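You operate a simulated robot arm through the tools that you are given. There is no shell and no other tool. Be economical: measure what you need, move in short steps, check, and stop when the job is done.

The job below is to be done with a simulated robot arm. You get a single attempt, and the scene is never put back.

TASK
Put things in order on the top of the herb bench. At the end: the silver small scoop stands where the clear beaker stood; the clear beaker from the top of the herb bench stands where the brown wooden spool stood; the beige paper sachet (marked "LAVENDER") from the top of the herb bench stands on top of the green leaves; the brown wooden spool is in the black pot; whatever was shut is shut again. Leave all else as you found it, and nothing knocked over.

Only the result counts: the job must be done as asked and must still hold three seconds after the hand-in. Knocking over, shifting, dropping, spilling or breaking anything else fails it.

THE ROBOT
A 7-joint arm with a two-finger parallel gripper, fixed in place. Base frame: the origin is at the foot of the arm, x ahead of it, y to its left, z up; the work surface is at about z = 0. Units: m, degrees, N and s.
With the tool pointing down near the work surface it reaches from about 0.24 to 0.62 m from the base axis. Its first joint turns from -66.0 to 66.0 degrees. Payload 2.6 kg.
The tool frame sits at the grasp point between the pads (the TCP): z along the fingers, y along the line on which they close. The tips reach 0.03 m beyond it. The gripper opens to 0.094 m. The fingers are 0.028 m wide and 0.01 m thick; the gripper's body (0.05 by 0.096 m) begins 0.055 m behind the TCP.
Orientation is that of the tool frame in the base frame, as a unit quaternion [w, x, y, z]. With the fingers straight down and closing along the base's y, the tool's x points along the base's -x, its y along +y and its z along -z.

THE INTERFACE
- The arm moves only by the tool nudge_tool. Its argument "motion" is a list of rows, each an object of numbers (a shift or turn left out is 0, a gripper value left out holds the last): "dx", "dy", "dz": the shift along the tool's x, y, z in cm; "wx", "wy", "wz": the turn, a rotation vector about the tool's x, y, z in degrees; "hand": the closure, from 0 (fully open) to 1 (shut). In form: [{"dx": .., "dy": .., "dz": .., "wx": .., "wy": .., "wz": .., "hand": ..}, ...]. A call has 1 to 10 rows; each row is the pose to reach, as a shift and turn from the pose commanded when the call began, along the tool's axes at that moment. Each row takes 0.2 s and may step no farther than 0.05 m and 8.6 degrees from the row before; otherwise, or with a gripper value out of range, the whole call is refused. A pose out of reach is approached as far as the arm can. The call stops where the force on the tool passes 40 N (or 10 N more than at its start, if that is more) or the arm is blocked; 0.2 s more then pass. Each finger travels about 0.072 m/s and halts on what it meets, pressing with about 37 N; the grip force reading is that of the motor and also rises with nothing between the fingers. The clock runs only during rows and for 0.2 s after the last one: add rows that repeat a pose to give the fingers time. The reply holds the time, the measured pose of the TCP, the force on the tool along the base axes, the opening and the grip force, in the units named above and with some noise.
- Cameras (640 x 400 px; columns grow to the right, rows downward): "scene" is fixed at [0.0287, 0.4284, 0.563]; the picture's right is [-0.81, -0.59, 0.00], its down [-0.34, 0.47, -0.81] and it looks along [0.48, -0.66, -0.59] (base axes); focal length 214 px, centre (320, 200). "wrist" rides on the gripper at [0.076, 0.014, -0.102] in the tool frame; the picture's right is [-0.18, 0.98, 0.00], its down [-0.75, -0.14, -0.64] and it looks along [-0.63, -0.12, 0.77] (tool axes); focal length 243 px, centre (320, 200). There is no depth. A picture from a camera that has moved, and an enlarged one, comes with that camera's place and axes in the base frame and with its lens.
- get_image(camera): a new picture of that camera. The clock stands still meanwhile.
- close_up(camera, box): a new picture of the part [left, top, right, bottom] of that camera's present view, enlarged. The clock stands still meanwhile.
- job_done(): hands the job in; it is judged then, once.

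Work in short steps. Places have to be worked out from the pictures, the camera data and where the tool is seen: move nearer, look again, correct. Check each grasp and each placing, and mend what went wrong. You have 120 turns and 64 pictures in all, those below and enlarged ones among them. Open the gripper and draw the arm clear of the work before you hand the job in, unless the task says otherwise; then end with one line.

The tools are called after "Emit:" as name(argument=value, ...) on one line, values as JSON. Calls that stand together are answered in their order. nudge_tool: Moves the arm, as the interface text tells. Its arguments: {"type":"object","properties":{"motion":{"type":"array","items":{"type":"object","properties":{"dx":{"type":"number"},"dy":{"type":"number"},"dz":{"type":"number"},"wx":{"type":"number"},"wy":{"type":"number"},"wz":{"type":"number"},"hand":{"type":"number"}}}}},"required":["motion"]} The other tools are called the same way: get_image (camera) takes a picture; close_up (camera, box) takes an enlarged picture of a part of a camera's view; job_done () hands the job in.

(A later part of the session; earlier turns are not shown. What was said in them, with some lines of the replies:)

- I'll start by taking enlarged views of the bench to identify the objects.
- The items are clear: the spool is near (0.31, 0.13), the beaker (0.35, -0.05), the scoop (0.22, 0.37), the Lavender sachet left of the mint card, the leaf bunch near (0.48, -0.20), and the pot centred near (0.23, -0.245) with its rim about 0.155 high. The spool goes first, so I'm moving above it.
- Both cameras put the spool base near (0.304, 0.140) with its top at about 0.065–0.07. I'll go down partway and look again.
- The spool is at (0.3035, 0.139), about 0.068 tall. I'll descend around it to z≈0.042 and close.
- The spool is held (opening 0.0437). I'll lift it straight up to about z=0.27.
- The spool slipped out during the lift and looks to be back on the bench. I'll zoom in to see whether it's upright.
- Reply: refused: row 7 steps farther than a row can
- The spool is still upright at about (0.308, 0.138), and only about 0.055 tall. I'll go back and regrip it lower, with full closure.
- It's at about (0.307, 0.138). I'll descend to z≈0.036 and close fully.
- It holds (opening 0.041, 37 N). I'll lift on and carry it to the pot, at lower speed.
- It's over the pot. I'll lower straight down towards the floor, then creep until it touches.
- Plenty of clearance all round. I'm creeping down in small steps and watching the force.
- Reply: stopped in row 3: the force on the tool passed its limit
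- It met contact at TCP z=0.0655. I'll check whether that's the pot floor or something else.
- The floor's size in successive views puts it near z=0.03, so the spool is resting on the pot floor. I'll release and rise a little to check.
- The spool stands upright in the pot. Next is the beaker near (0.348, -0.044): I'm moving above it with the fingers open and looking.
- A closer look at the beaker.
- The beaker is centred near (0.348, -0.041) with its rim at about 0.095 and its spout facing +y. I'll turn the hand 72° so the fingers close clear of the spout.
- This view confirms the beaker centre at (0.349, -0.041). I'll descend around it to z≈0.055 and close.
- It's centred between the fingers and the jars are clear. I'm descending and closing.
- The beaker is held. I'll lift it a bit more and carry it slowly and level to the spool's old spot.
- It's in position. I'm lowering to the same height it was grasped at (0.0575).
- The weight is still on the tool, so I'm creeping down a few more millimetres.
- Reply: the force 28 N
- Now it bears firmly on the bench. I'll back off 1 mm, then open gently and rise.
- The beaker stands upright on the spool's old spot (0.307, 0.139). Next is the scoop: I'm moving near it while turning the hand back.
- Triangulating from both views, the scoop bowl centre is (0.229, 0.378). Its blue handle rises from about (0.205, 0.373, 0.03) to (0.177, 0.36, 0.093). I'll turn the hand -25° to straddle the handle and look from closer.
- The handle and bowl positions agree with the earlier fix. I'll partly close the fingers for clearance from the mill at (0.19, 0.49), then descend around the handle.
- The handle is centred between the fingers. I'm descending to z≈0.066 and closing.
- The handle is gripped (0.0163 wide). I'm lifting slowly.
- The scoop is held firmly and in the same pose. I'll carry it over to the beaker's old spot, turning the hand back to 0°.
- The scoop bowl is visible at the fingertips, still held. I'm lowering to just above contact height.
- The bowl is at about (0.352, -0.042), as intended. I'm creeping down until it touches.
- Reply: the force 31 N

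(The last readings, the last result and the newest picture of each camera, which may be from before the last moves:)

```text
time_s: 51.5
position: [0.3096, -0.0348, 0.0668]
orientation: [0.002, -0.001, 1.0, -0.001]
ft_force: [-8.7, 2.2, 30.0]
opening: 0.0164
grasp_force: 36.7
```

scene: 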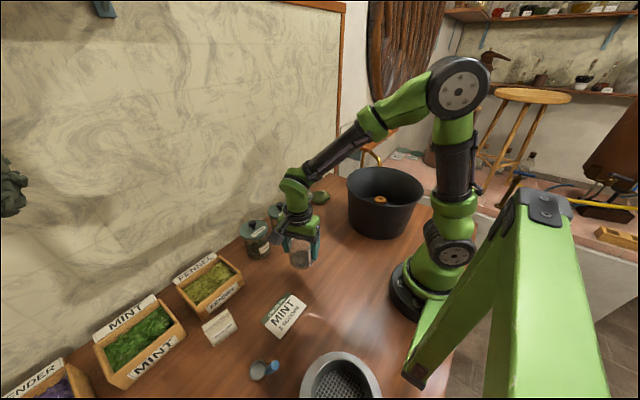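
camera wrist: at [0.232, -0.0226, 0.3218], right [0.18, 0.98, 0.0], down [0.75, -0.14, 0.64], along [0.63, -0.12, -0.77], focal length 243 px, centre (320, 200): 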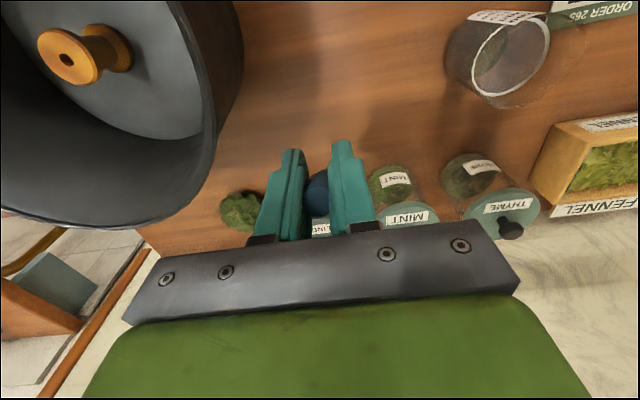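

It's on the bench. I'll back off 1 mm, open, and lift away straight up.

Emit:
nudge_tool(motion=[{"dz": -0.13}, {"dz": -0.13}, {"dz": -0.13, "hand": 0.75}, {"dz": -0.13, "hand": 0.5}, {"dz": -0.13, "hand": 0.4}, {"dz": -0.13, "hand": 0.4}])

Emit:
nudge_tool(motion=[{"dz": -2}, {"dz": -5}, {"dz": -9}, {"dz": -13}, {"dz": -17}, {"dz": -17}])

Emit:
get_image(camera="wrist")

Emit:
close_up(camera="scene", box=[270, 170, 390, 245])

```text
time_s: 52.9
position: [0.31, -0.0355, 0.0669]
orientation: [0.001, -0.001, 1.0, -0.001]
ft_force: [-0.1, -0.8, -0.8]
opening: 0.0561
grasp_force: 0.0
```

```text
time_s: 54.3
position: [0.3071, -0.0351, 0.2379]
orientation: [0.001, -0.001, 1.0, -0.001]
ft_force: [-0.1, 0.3, 0.1]
opening: 0.0567
grasp_force: 0.1
```

```text
24 pictures are left
camera wrist: at [0.2321, -0.0219, 0.3408], right [0.18, 0.98, 0.0], down [0.75, -0.14, 0.64], along [0.63, -0.12, -0.77], focal length 243 px, centre (320, 200)
```

wrist: 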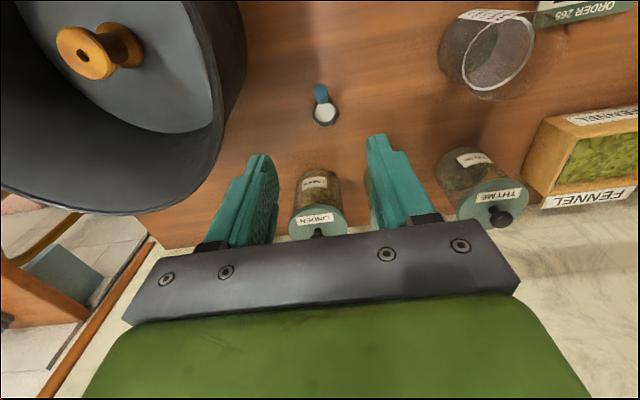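

```text
5.33 times, centred on (330, 208) of scene
camera zoom: at [0.0287, 0.4284, 0.563], right [-0.81, -0.59, 0.0], down [-0.34, 0.47, -0.81], along [0.48, -0.66, -0.59], focal length 1144 px, centre (267, 160)
```

zoom: 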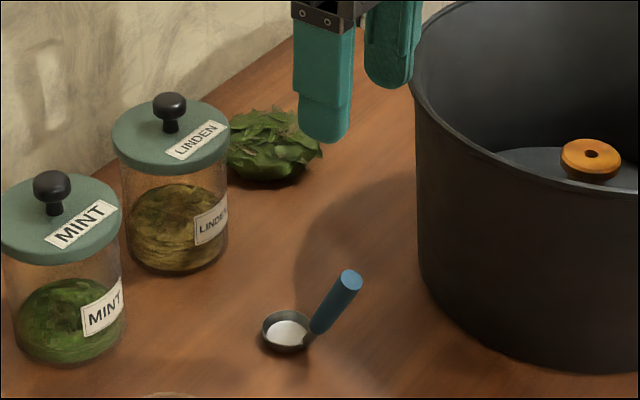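

The scoop is standing on the beaker's old place. Next is the sachet near (0.35, 0.38), so I'm moving above it to look.

Emit:
nudge_tool(motion=[{"dx": -0.3, "dy": 3, "dz": -0.5}, {"dx": -0.6, "dy": 7.5, "dz": -1}, {"dx": -1, "dy": 12, "dz": -1}, {"dx": -1.4, "dy": 16.5, "dz": -1}, {"dx": -1.8, "dy": 21, "dz": -1}, {"dx": -2.2, "dy": 25.5, "dz": -1}, {"dx": -2.6, "dy": 30, "dz": -1}, {"dx": -3, "dy": 34.5, "dz": -1}, {"dx": -3.5, "dy": 38, "dz": -1}, {"dx": -4, "dy": 40, "dz": -1, "hand": 0}])

Emit:
get_image(camera="wrist")

Emit:
close_up(camera="scene", box=[180, 290, 260, 360])

```text
time_s: 56.5
position: [0.3457, 0.366, 0.2462]
orientation: [0.001, -0.001, 1.0, -0.002]
ft_force: [0.2, 0.7, 0.4]
opening: 0.0939
grasp_force: 0.1
```

```text
22 pictures are left
camera wrist: at [0.2698, 0.3791, 0.3489], right [0.18, 0.98, 0.0], down [0.75, -0.14, 0.64], along [0.63, -0.12, -0.77], focal length 243 px, centre (320, 200)
```

wrist: 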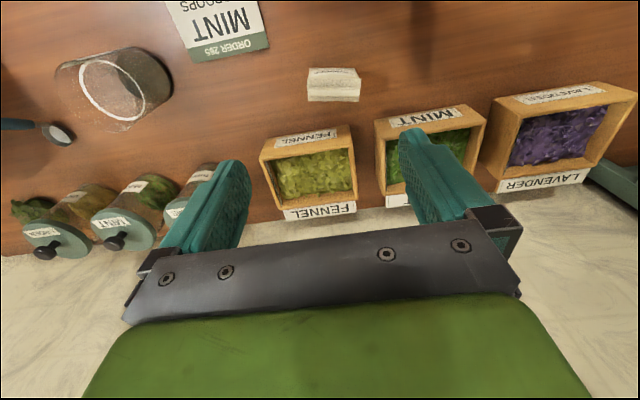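

```text
5.71 times, centred on (220, 325) of scene
camera zoom: at [0.0287, 0.4284, 0.563], right [-0.81, -0.59, 0.0], down [-0.34, 0.47, -0.81], along [0.48, -0.66, -0.59], focal length 1226 px, centre (891, -514)
```

zoom: 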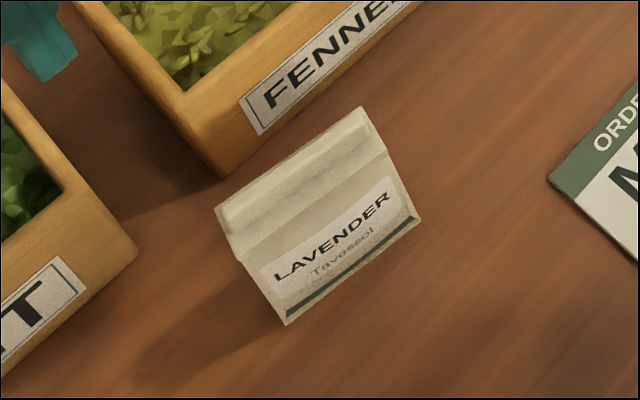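

Emit:
close_up(camera="wrist", box=[280, 50, 390, 120])

```text
5.71 times, centred on (335, 85) of wrist
camera zoom: at [0.2698, 0.3791, 0.3489], right [0.18, 0.98, 0.0], down [0.75, -0.14, 0.64], along [0.63, -0.12, -0.77], focal length 1386 px, centre (234, 857)
```

zoom: 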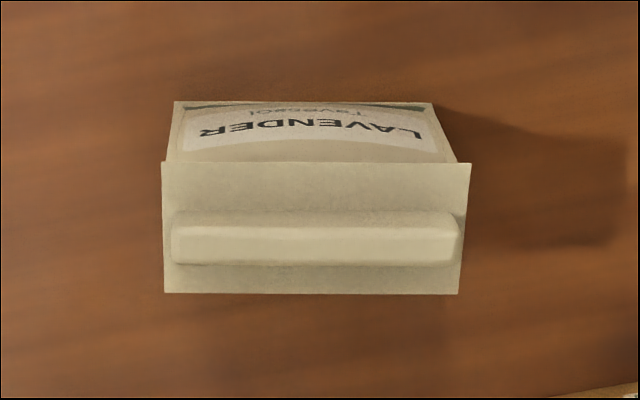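

The sachet stands 0.058 wide and about 0.027 deep, centred near (0.355, 0.378), turned about 11°. I'll align with its width and go down partway.

Emit:
nudge_tool(motion=[{"dx": -0.5, "dy": 0.6, "dz": 4, "wz": 5}, {"dx": -0.9, "dy": 1.2, "dz": 8, "wz": 11}, {"dx": -0.9, "dy": 1.2, "dz": 12, "wz": 11}, {"dx": -0.9, "dy": 1.2, "dz": 12, "wz": 11}])

Emit:
get_image(camera="wrist")

```text
time_s: 57.5
position: [0.3558, 0.377, 0.1263]
orientation: [0.001, 0.095, 0.995, -0.001]
ft_force: [-0.6, 0.3, -0.9]
opening: 0.0943
grasp_force: 0.0
```

```text
19 pictures are left
camera wrist: at [0.2832, 0.4048, 0.2292], right [0.37, 0.93, 0.0], down [0.71, -0.28, 0.64], along [0.6, -0.24, -0.77], focal length 243 px, centre (320, 200)
```

wrist: 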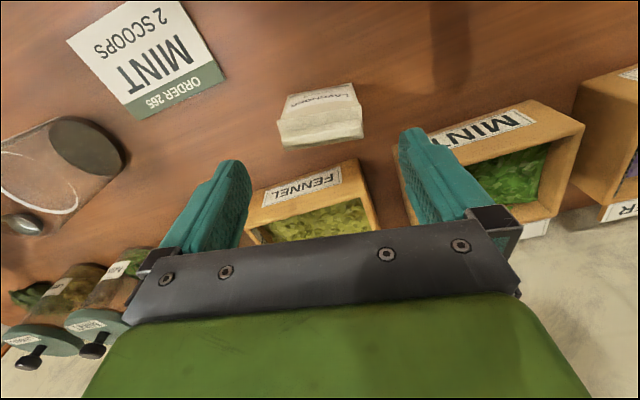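

Alignment and clearance are good. I'm descending to z≈0.042 and closing on the sachet.

Emit:
nudge_tool(motion=[{"dz": 3}, {"dz": 6}, {"dz": 8.4}, {"dz": 8.4, "hand": 0.2}, {"dz": 8.4, "hand": 1}, {"dz": 8.4, "hand": 1}, {"dz": 8.4, "hand": 1}])

Emit:
nudge_tool(motion=[{"dz": -0.5, "hand": 1}, {"dz": -1.5}, {"dz": -3}, {"dz": -5}, {"dz": -8}, {"dz": -11}, {"dz": -14}, {"dz": -17}, {"dz": -20}, {"dz": -20}])

Emit:
get_image(camera="wrist")

```text
time_s: 59.1
position: [0.3572, 0.3765, 0.0424]
orientation: [0.001, 0.095, 0.995, -0.001]
ft_force: [-0.3, -0.4, -0.3]
opening: 0.0599
grasp_force: 37.1
```

```text
time_s: 61.3
position: [0.3556, 0.3787, 0.2437]
orientation: [0.0, 0.096, 0.995, 0.0]
ft_force: [0.0, -0.1, -0.4]
opening: 0.0602
grasp_force: 37.2
```

```text
18 pictures are left
camera wrist: at [0.2839, 0.4059, 0.3457], right [0.37, 0.93, 0.0], down [0.71, -0.28, 0.64], along [0.6, -0.24, -0.77], focal length 243 px, centre (320, 200)
```

wrist: 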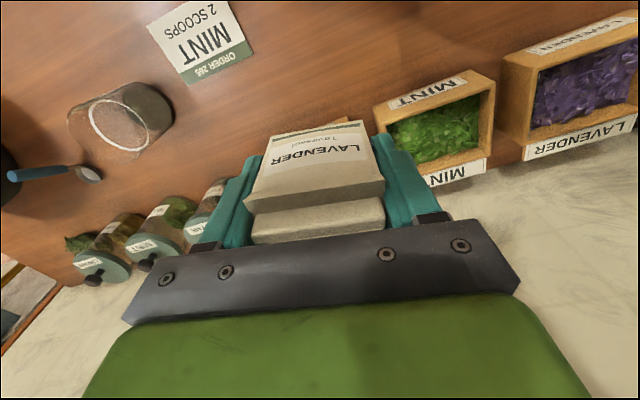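

The sachet is held. I'm carrying it high across towards the leaves.

Emit:
nudge_tool(motion=[{"dx": -1, "dy": -2.5}, {"dx": -2.5, "dy": -6.5}, {"dx": -4.2, "dy": -10.8}, {"dx": -5.9, "dy": -15.1}, {"dx": -7.6, "dy": -19.4}, {"dx": -9.3, "dy": -23.7}, {"dx": -11, "dy": -28}, {"dx": -12.7, "dy": -32.3}, {"dx": -14.4, "dy": -36.6}, {"dx": -15.7, "dy": -40}])

Emit:
nudge_tool(motion=[{"dx": -1.2, "dy": -3.5, "wz": -3}, {"dx": -2.7, "dy": -7.3, "wz": -6}, {"dx": -4.2, "dy": -11, "wz": -9}, {"dx": -5.4, "dy": -13.9, "wz": -11}, {"dx": -5.4, "dy": -13.9, "wz": -11}])

Emit:
get_image(camera="wrist")

Emit:
close_up(camera="scene", box=[270, 130, 390, 245])

```text
time_s: 63.5
position: [0.4358, -0.0466, 0.2441]
orientation: [0.001, 0.095, 0.995, 0.0]
ft_force: [0.0, 0.2, -0.3]
opening: 0.0605
grasp_force: 36.9
```

```text
time_s: 64.7
position: [0.4614, -0.1926, 0.243]
orientation: [0.0, -0.001, 1.0, -0.001]
ft_force: [0.5, -0.3, 0.5]
opening: 0.0605
grasp_force: 36.7
```

```text
17 pictures are left
camera wrist: at [0.3854, -0.1792, 0.3461], right [0.18, 0.98, 0.0], down [0.75, -0.14, 0.64], along [0.63, -0.12, -0.77], focal length 243 px, centre (320, 200)
```

wrist: 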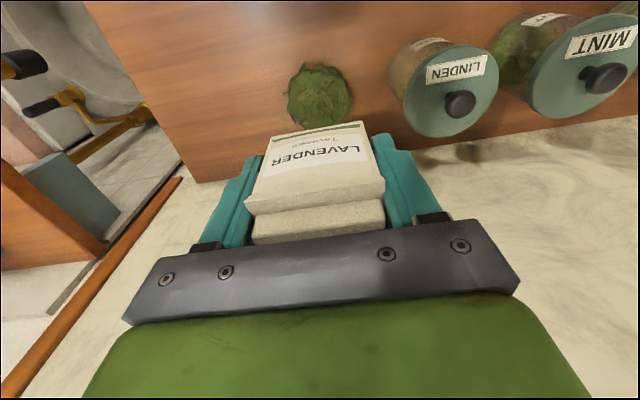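

```text
3.48 times, centred on (330, 188) of scene
camera zoom: at [0.0288, 0.4284, 0.563], right [-0.81, -0.59, 0.0], down [-0.34, 0.47, -0.81], along [0.48, -0.66, -0.59], focal length 746 px, centre (285, 244)
```

zoom: 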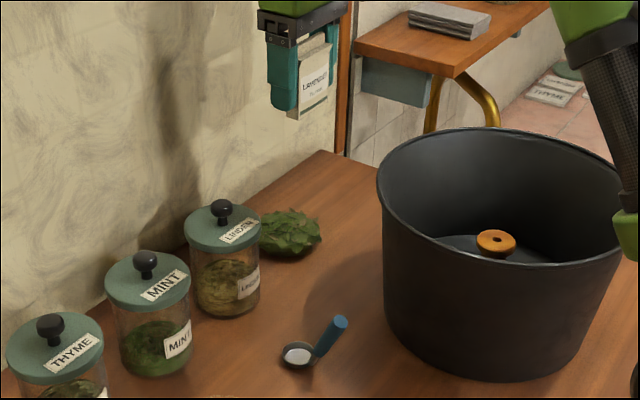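

The leaf mound is centred near (0.487, -0.198), about 0.043 in radius and 0.04 tall. I'll move over it, down to just above, and check.

Emit:
nudge_tool(motion=[{"dx": -1, "dy": -0.3, "dz": 2}, {"dx": -2.65, "dy": -0.65, "dz": 5}, {"dx": -2.65, "dy": -0.65, "dz": 8}, {"dx": -2.65, "dy": -0.65, "dz": 11}, {"dx": -2.65, "dy": -0.65, "dz": 12.8}, {"dx": -2.65, "dy": -0.65, "dz": 12.8}])

Emit:
close_up(camera="scene", box=[270, 150, 370, 230])

Emit:
get_image(camera="wrist")

```text
time_s: 66.1
position: [0.4889, -0.1993, 0.1158]
orientation: [0.001, -0.001, 1.0, -0.001]
ft_force: [0.4, -0.1, 0.2]
opening: 0.0603
grasp_force: 36.8
```

```text
5.00 times, centred on (320, 190) of scene
camera zoom: at [0.0287, 0.4284, 0.563], right [-0.81, -0.59, 0.0], down [-0.34, 0.47, -0.81], along [0.48, -0.66, -0.59], focal length 1072 px, centre (320, 250)
```

zoom: 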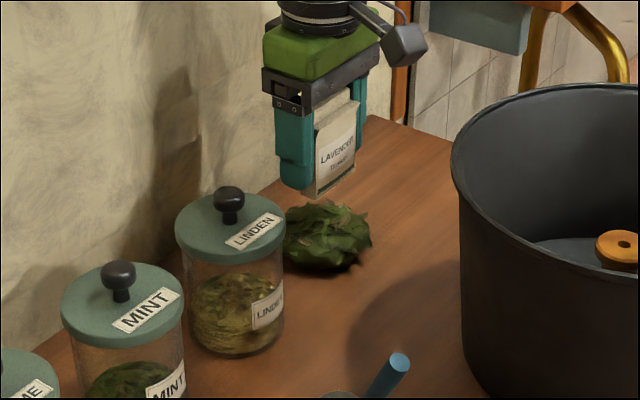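

```text
14 pictures are left
camera wrist: at [0.4123, -0.1864, 0.2189], right [0.18, 0.98, 0.0], down [0.75, -0.14, 0.64], along [0.63, -0.12, -0.77], focal length 243 px, centre (320, 200)
```

wrist: 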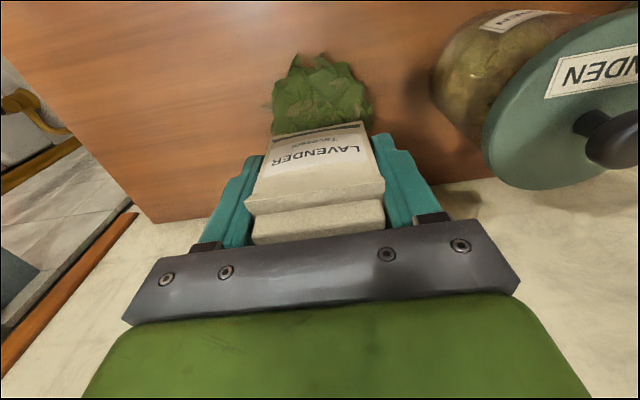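

It's well aligned over the mound with the jar clear. I'm creeping down until it touches.

Emit:
nudge_tool(motion=[{"dz": 0.7}, {"dz": 1.2}, {"dz": 1.5}, {"dz": 1.8}, {"dz": 2.1}, {"dz": 2.4}, {"dz": 2.6}, {"dz": 2.6}])

```text
time_s: 67.9
position: [0.4888, -0.1996, 0.0886]
orientation: [0.001, -0.001, 1.0, -0.001]
ft_force: [-0.5, -0.1, 0.5]
opening: 0.0603
grasp_force: 36.7
```

Emit:
nudge_tool(motion=[{"dz": 0.15}, {"dz": 0.3}, {"dz": 0.45}, {"dz": 0.6}, {"dz": 0.6}])

Emit:
close_up(camera="scene", box=[290, 165, 350, 215])

```text
time_s: 69.1
position: [0.4883, -0.199, 0.0839]
orientation: [-0.001, -0.001, 1.0, -0.001]
ft_force: [-0.5, -0.3, 0.2]
opening: 0.0603
grasp_force: 37.0
```

```text
8.00 times, centred on (320, 190) of scene
camera zoom: at [0.0287, 0.4284, 0.563], right [-0.81, -0.59, 0.0], down [-0.34, 0.47, -0.81], along [0.48, -0.66, -0.59], focal length 1716 px, centre (320, 280)
```

zoom: 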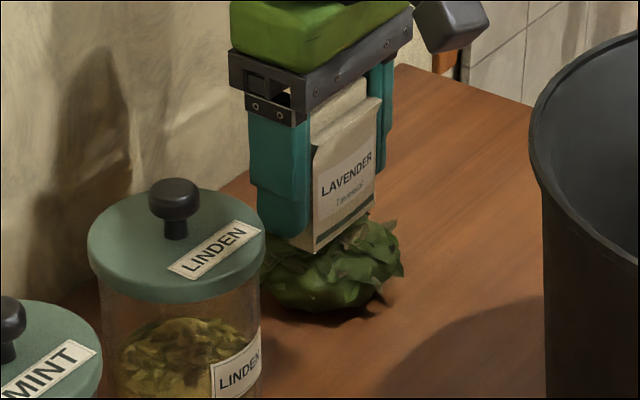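

The bottom is now about 0.041 high and nearly touching. I'm continuing in 1 mm steps.

Emit:
nudge_tool(motion=[{"dz": 0.12}, {"dz": 0.24}, {"dz": 0.36}, {"dz": 0.48}, {"dz": 0.48}])

```text
time_s: 70.3
position: [0.4894, -0.198, 0.0794]
orientation: [0.0, 0.0, 1.0, -0.001]
ft_force: [0.4, -0.1, -0.6]
opening: 0.0601
grasp_force: 37.6
```

Emit:
nudge_tool(motion=[{"dz": 0.12}, {"dz": 0.24}, {"dz": 0.36}, {"dz": 0.48}, {"dz": 0.48}])

```text
time_s: 71.5
position: [0.4877, -0.1992, 0.0748]
orientation: [0.001, -0.001, 1.0, -0.002]
ft_force: [0.6, -0.2, -0.1]
opening: 0.0603
grasp_force: 37.2
```

Emit:
nudge_tool(motion=[{"dz": 0.12}, {"dz": 0.24}, {"dz": 0.36}, {"dz": 0.48}, {"dz": 0.48}])

Emit:
close_up(camera="scene", box=[290, 165, 350, 215])

```text
time_s: 72.7
position: [0.4876, -0.1991, 0.0697]
orientation: [0.001, -0.001, 1.0, 0.0]
ft_force: [-0.5, 0.0, -0.4]
opening: 0.0604
grasp_force: 37.0
```

```text
8.00 times, centred on (320, 190) of scene
camera zoom: at [0.0287, 0.4284, 0.563], right [-0.81, -0.59, 0.0], down [-0.34, 0.47, -0.81], along [0.48, -0.66, -0.59], focal length 1716 px, centre (320, 280)
```

zoom: 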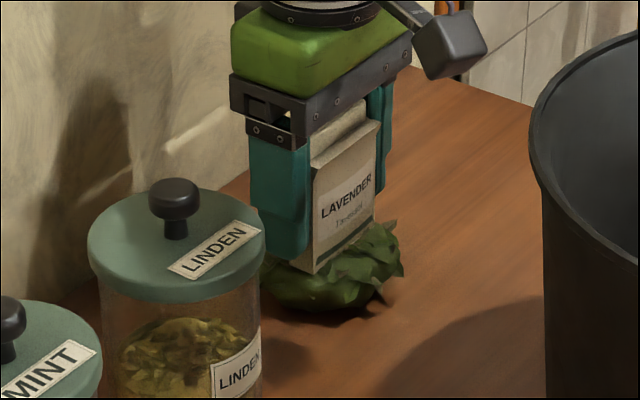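

The leaf visuals wrap the base a little, but there's no load yet. I'm continuing down.

Emit:
nudge_tool(motion=[{"dz": 0.1}, {"dz": 0.2}, {"dz": 0.3}, {"dz": 0.4}, {"dz": 0.4}])

```text
time_s: 73.9
position: [0.4897, -0.1997, 0.068]
orientation: [0.004, -0.001, 1.0, -0.003]
ft_force: [-7.3, 1.8, 28.5]
opening: 0.0602
grasp_force: 36.9
```

It's resting on the leaves (28 N). I'll back off until the load is slight, then open partly, keeping clear of the jar.

Emit:
nudge_tool(motion=[{"dz": -0.1}, {"dz": -0.16}, {"dz": -0.16}])

```text
time_s: 74.7
position: [0.4896, -0.199, 0.0674]
orientation: [0.002, -0.002, 1.0, -0.001]
ft_force: [6.1, -1.6, 17.2]
opening: 0.0604
grasp_force: 36.7
```

Emit:
nudge_tool(motion=[{"dz": -0.05}, {"dz": -0.1}, {"dz": -0.1}])

```text
time_s: 75.5
position: [0.4885, -0.1998, 0.0679]
orientation: [0.0, -0.001, 1.0, -0.001]
ft_force: [1.0, -0.9, 10.4]
opening: 0.0602
grasp_force: 36.9
```

The load is down to 10 N, so the sachet is resting with very little tilt. One more half-millimetre up, then I'll open.

Emit:
nudge_tool(motion=[{"dz": -0.06}, {"dz": -0.06, "hand": 0.33}, {"dz": -0.06, "hand": 0.25}, {"dz": -0.06, "hand": 0.17}, {"dz": -0.06, "hand": 0.12}, {"dz": -0.06, "hand": 0.12}])

Emit:
close_up(camera="scene", box=[290, 165, 350, 215])

```text
time_s: 76.9
position: [0.4901, -0.1985, 0.0688]
orientation: [0.001, 0.0, 1.0, -0.001]
ft_force: [-0.1, -0.3, 0.0]
opening: 0.0826
grasp_force: 0.0
```

```text
8.00 times, centred on (320, 190) of scene
camera zoom: at [0.0287, 0.4284, 0.563], right [-0.81, -0.59, 0.0], down [-0.34, 0.47, -0.81], along [0.48, -0.66, -0.59], focal length 1716 px, centre (320, 280)
```

zoom: 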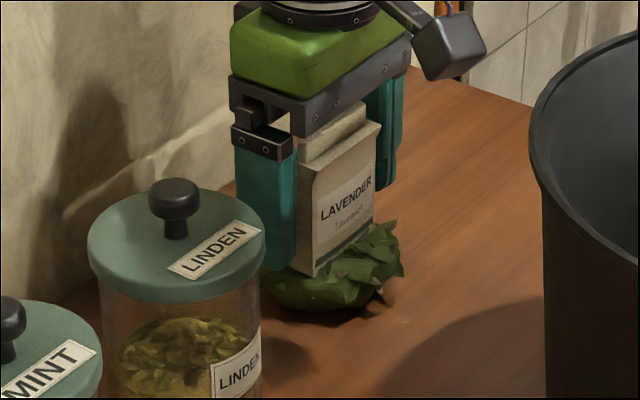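

The sachet stands upright on its own. I'll rise straight up and retreat.

Emit:
nudge_tool(motion=[{"dz": -1}, {"dz": -3}, {"dz": -6}, {"dz": -10}, {"dz": -14}, {"dz": -18}, {"dz": -22, "hand": 0}, {"dz": -25, "dx": 2}, {"dz": -27, "dx": 6}, {"dz": -27, "dx": 6}])

Emit:
nudge_tool(motion=[{"dx": 2, "dy": 4}, {"dx": 4, "dy": 8}, {"dx": 6, "dy": 12}, {"dx": 6, "dy": 15}, {"dx": 6, "dy": 15}])

Emit:
get_image(camera="scene")

Emit:
close_up(camera="scene", box=[230, 150, 430, 290])

```text
time_s: 79.1
position: [0.4283, -0.199, 0.3389]
orientation: [0.001, -0.001, 1.0, 0.0]
ft_force: [-0.7, -0.3, 0.1]
opening: 0.0939
grasp_force: 0.0
```

```text
time_s: 80.3
position: [0.3673, -0.0485, 0.3379]
orientation: [0.0, -0.001, 1.0, -0.001]
ft_force: [0.0, 0.5, -0.1]
opening: 0.0938
grasp_force: 0.0
```

```text
10 pictures are left
```

scene: 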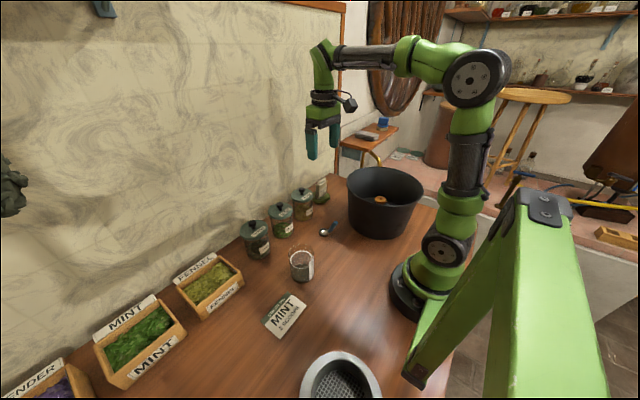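

```text
2.86 times, centred on (330, 220) of scene
camera zoom: at [0.0287, 0.4285, 0.563], right [-0.81, -0.59, 0.0], down [-0.34, 0.47, -0.81], along [0.48, -0.66, -0.59], focal length 613 px, centre (291, 143)
```

zoom: 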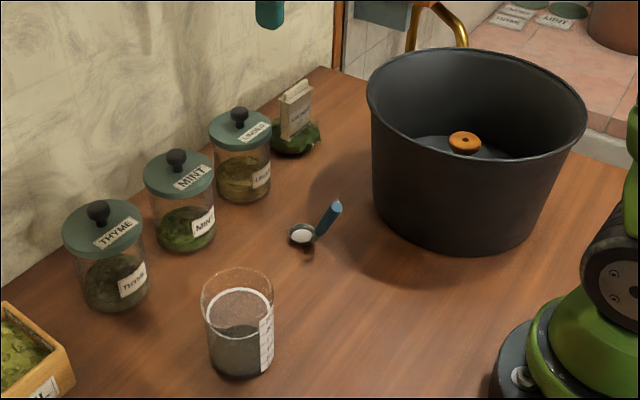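

The final views show everything in place: sachet upright on the leaves, scoop and beaker on their new spots, spool in the pot, nothing else disturbed and the arm clear. I'm handing in.

Emit:
job_done()

```text
The job is handed in.
```

The bench is in order and handed in: the spool is in the black pot, the beaker is where the spool stood, the scoop is where the beaker stood, and the LAVENDER sachet stands on the green leaves. The spool slipped once on the first lift but stayed upright on its spot. Nothing else was moved, and the jars stayed shut throughout.
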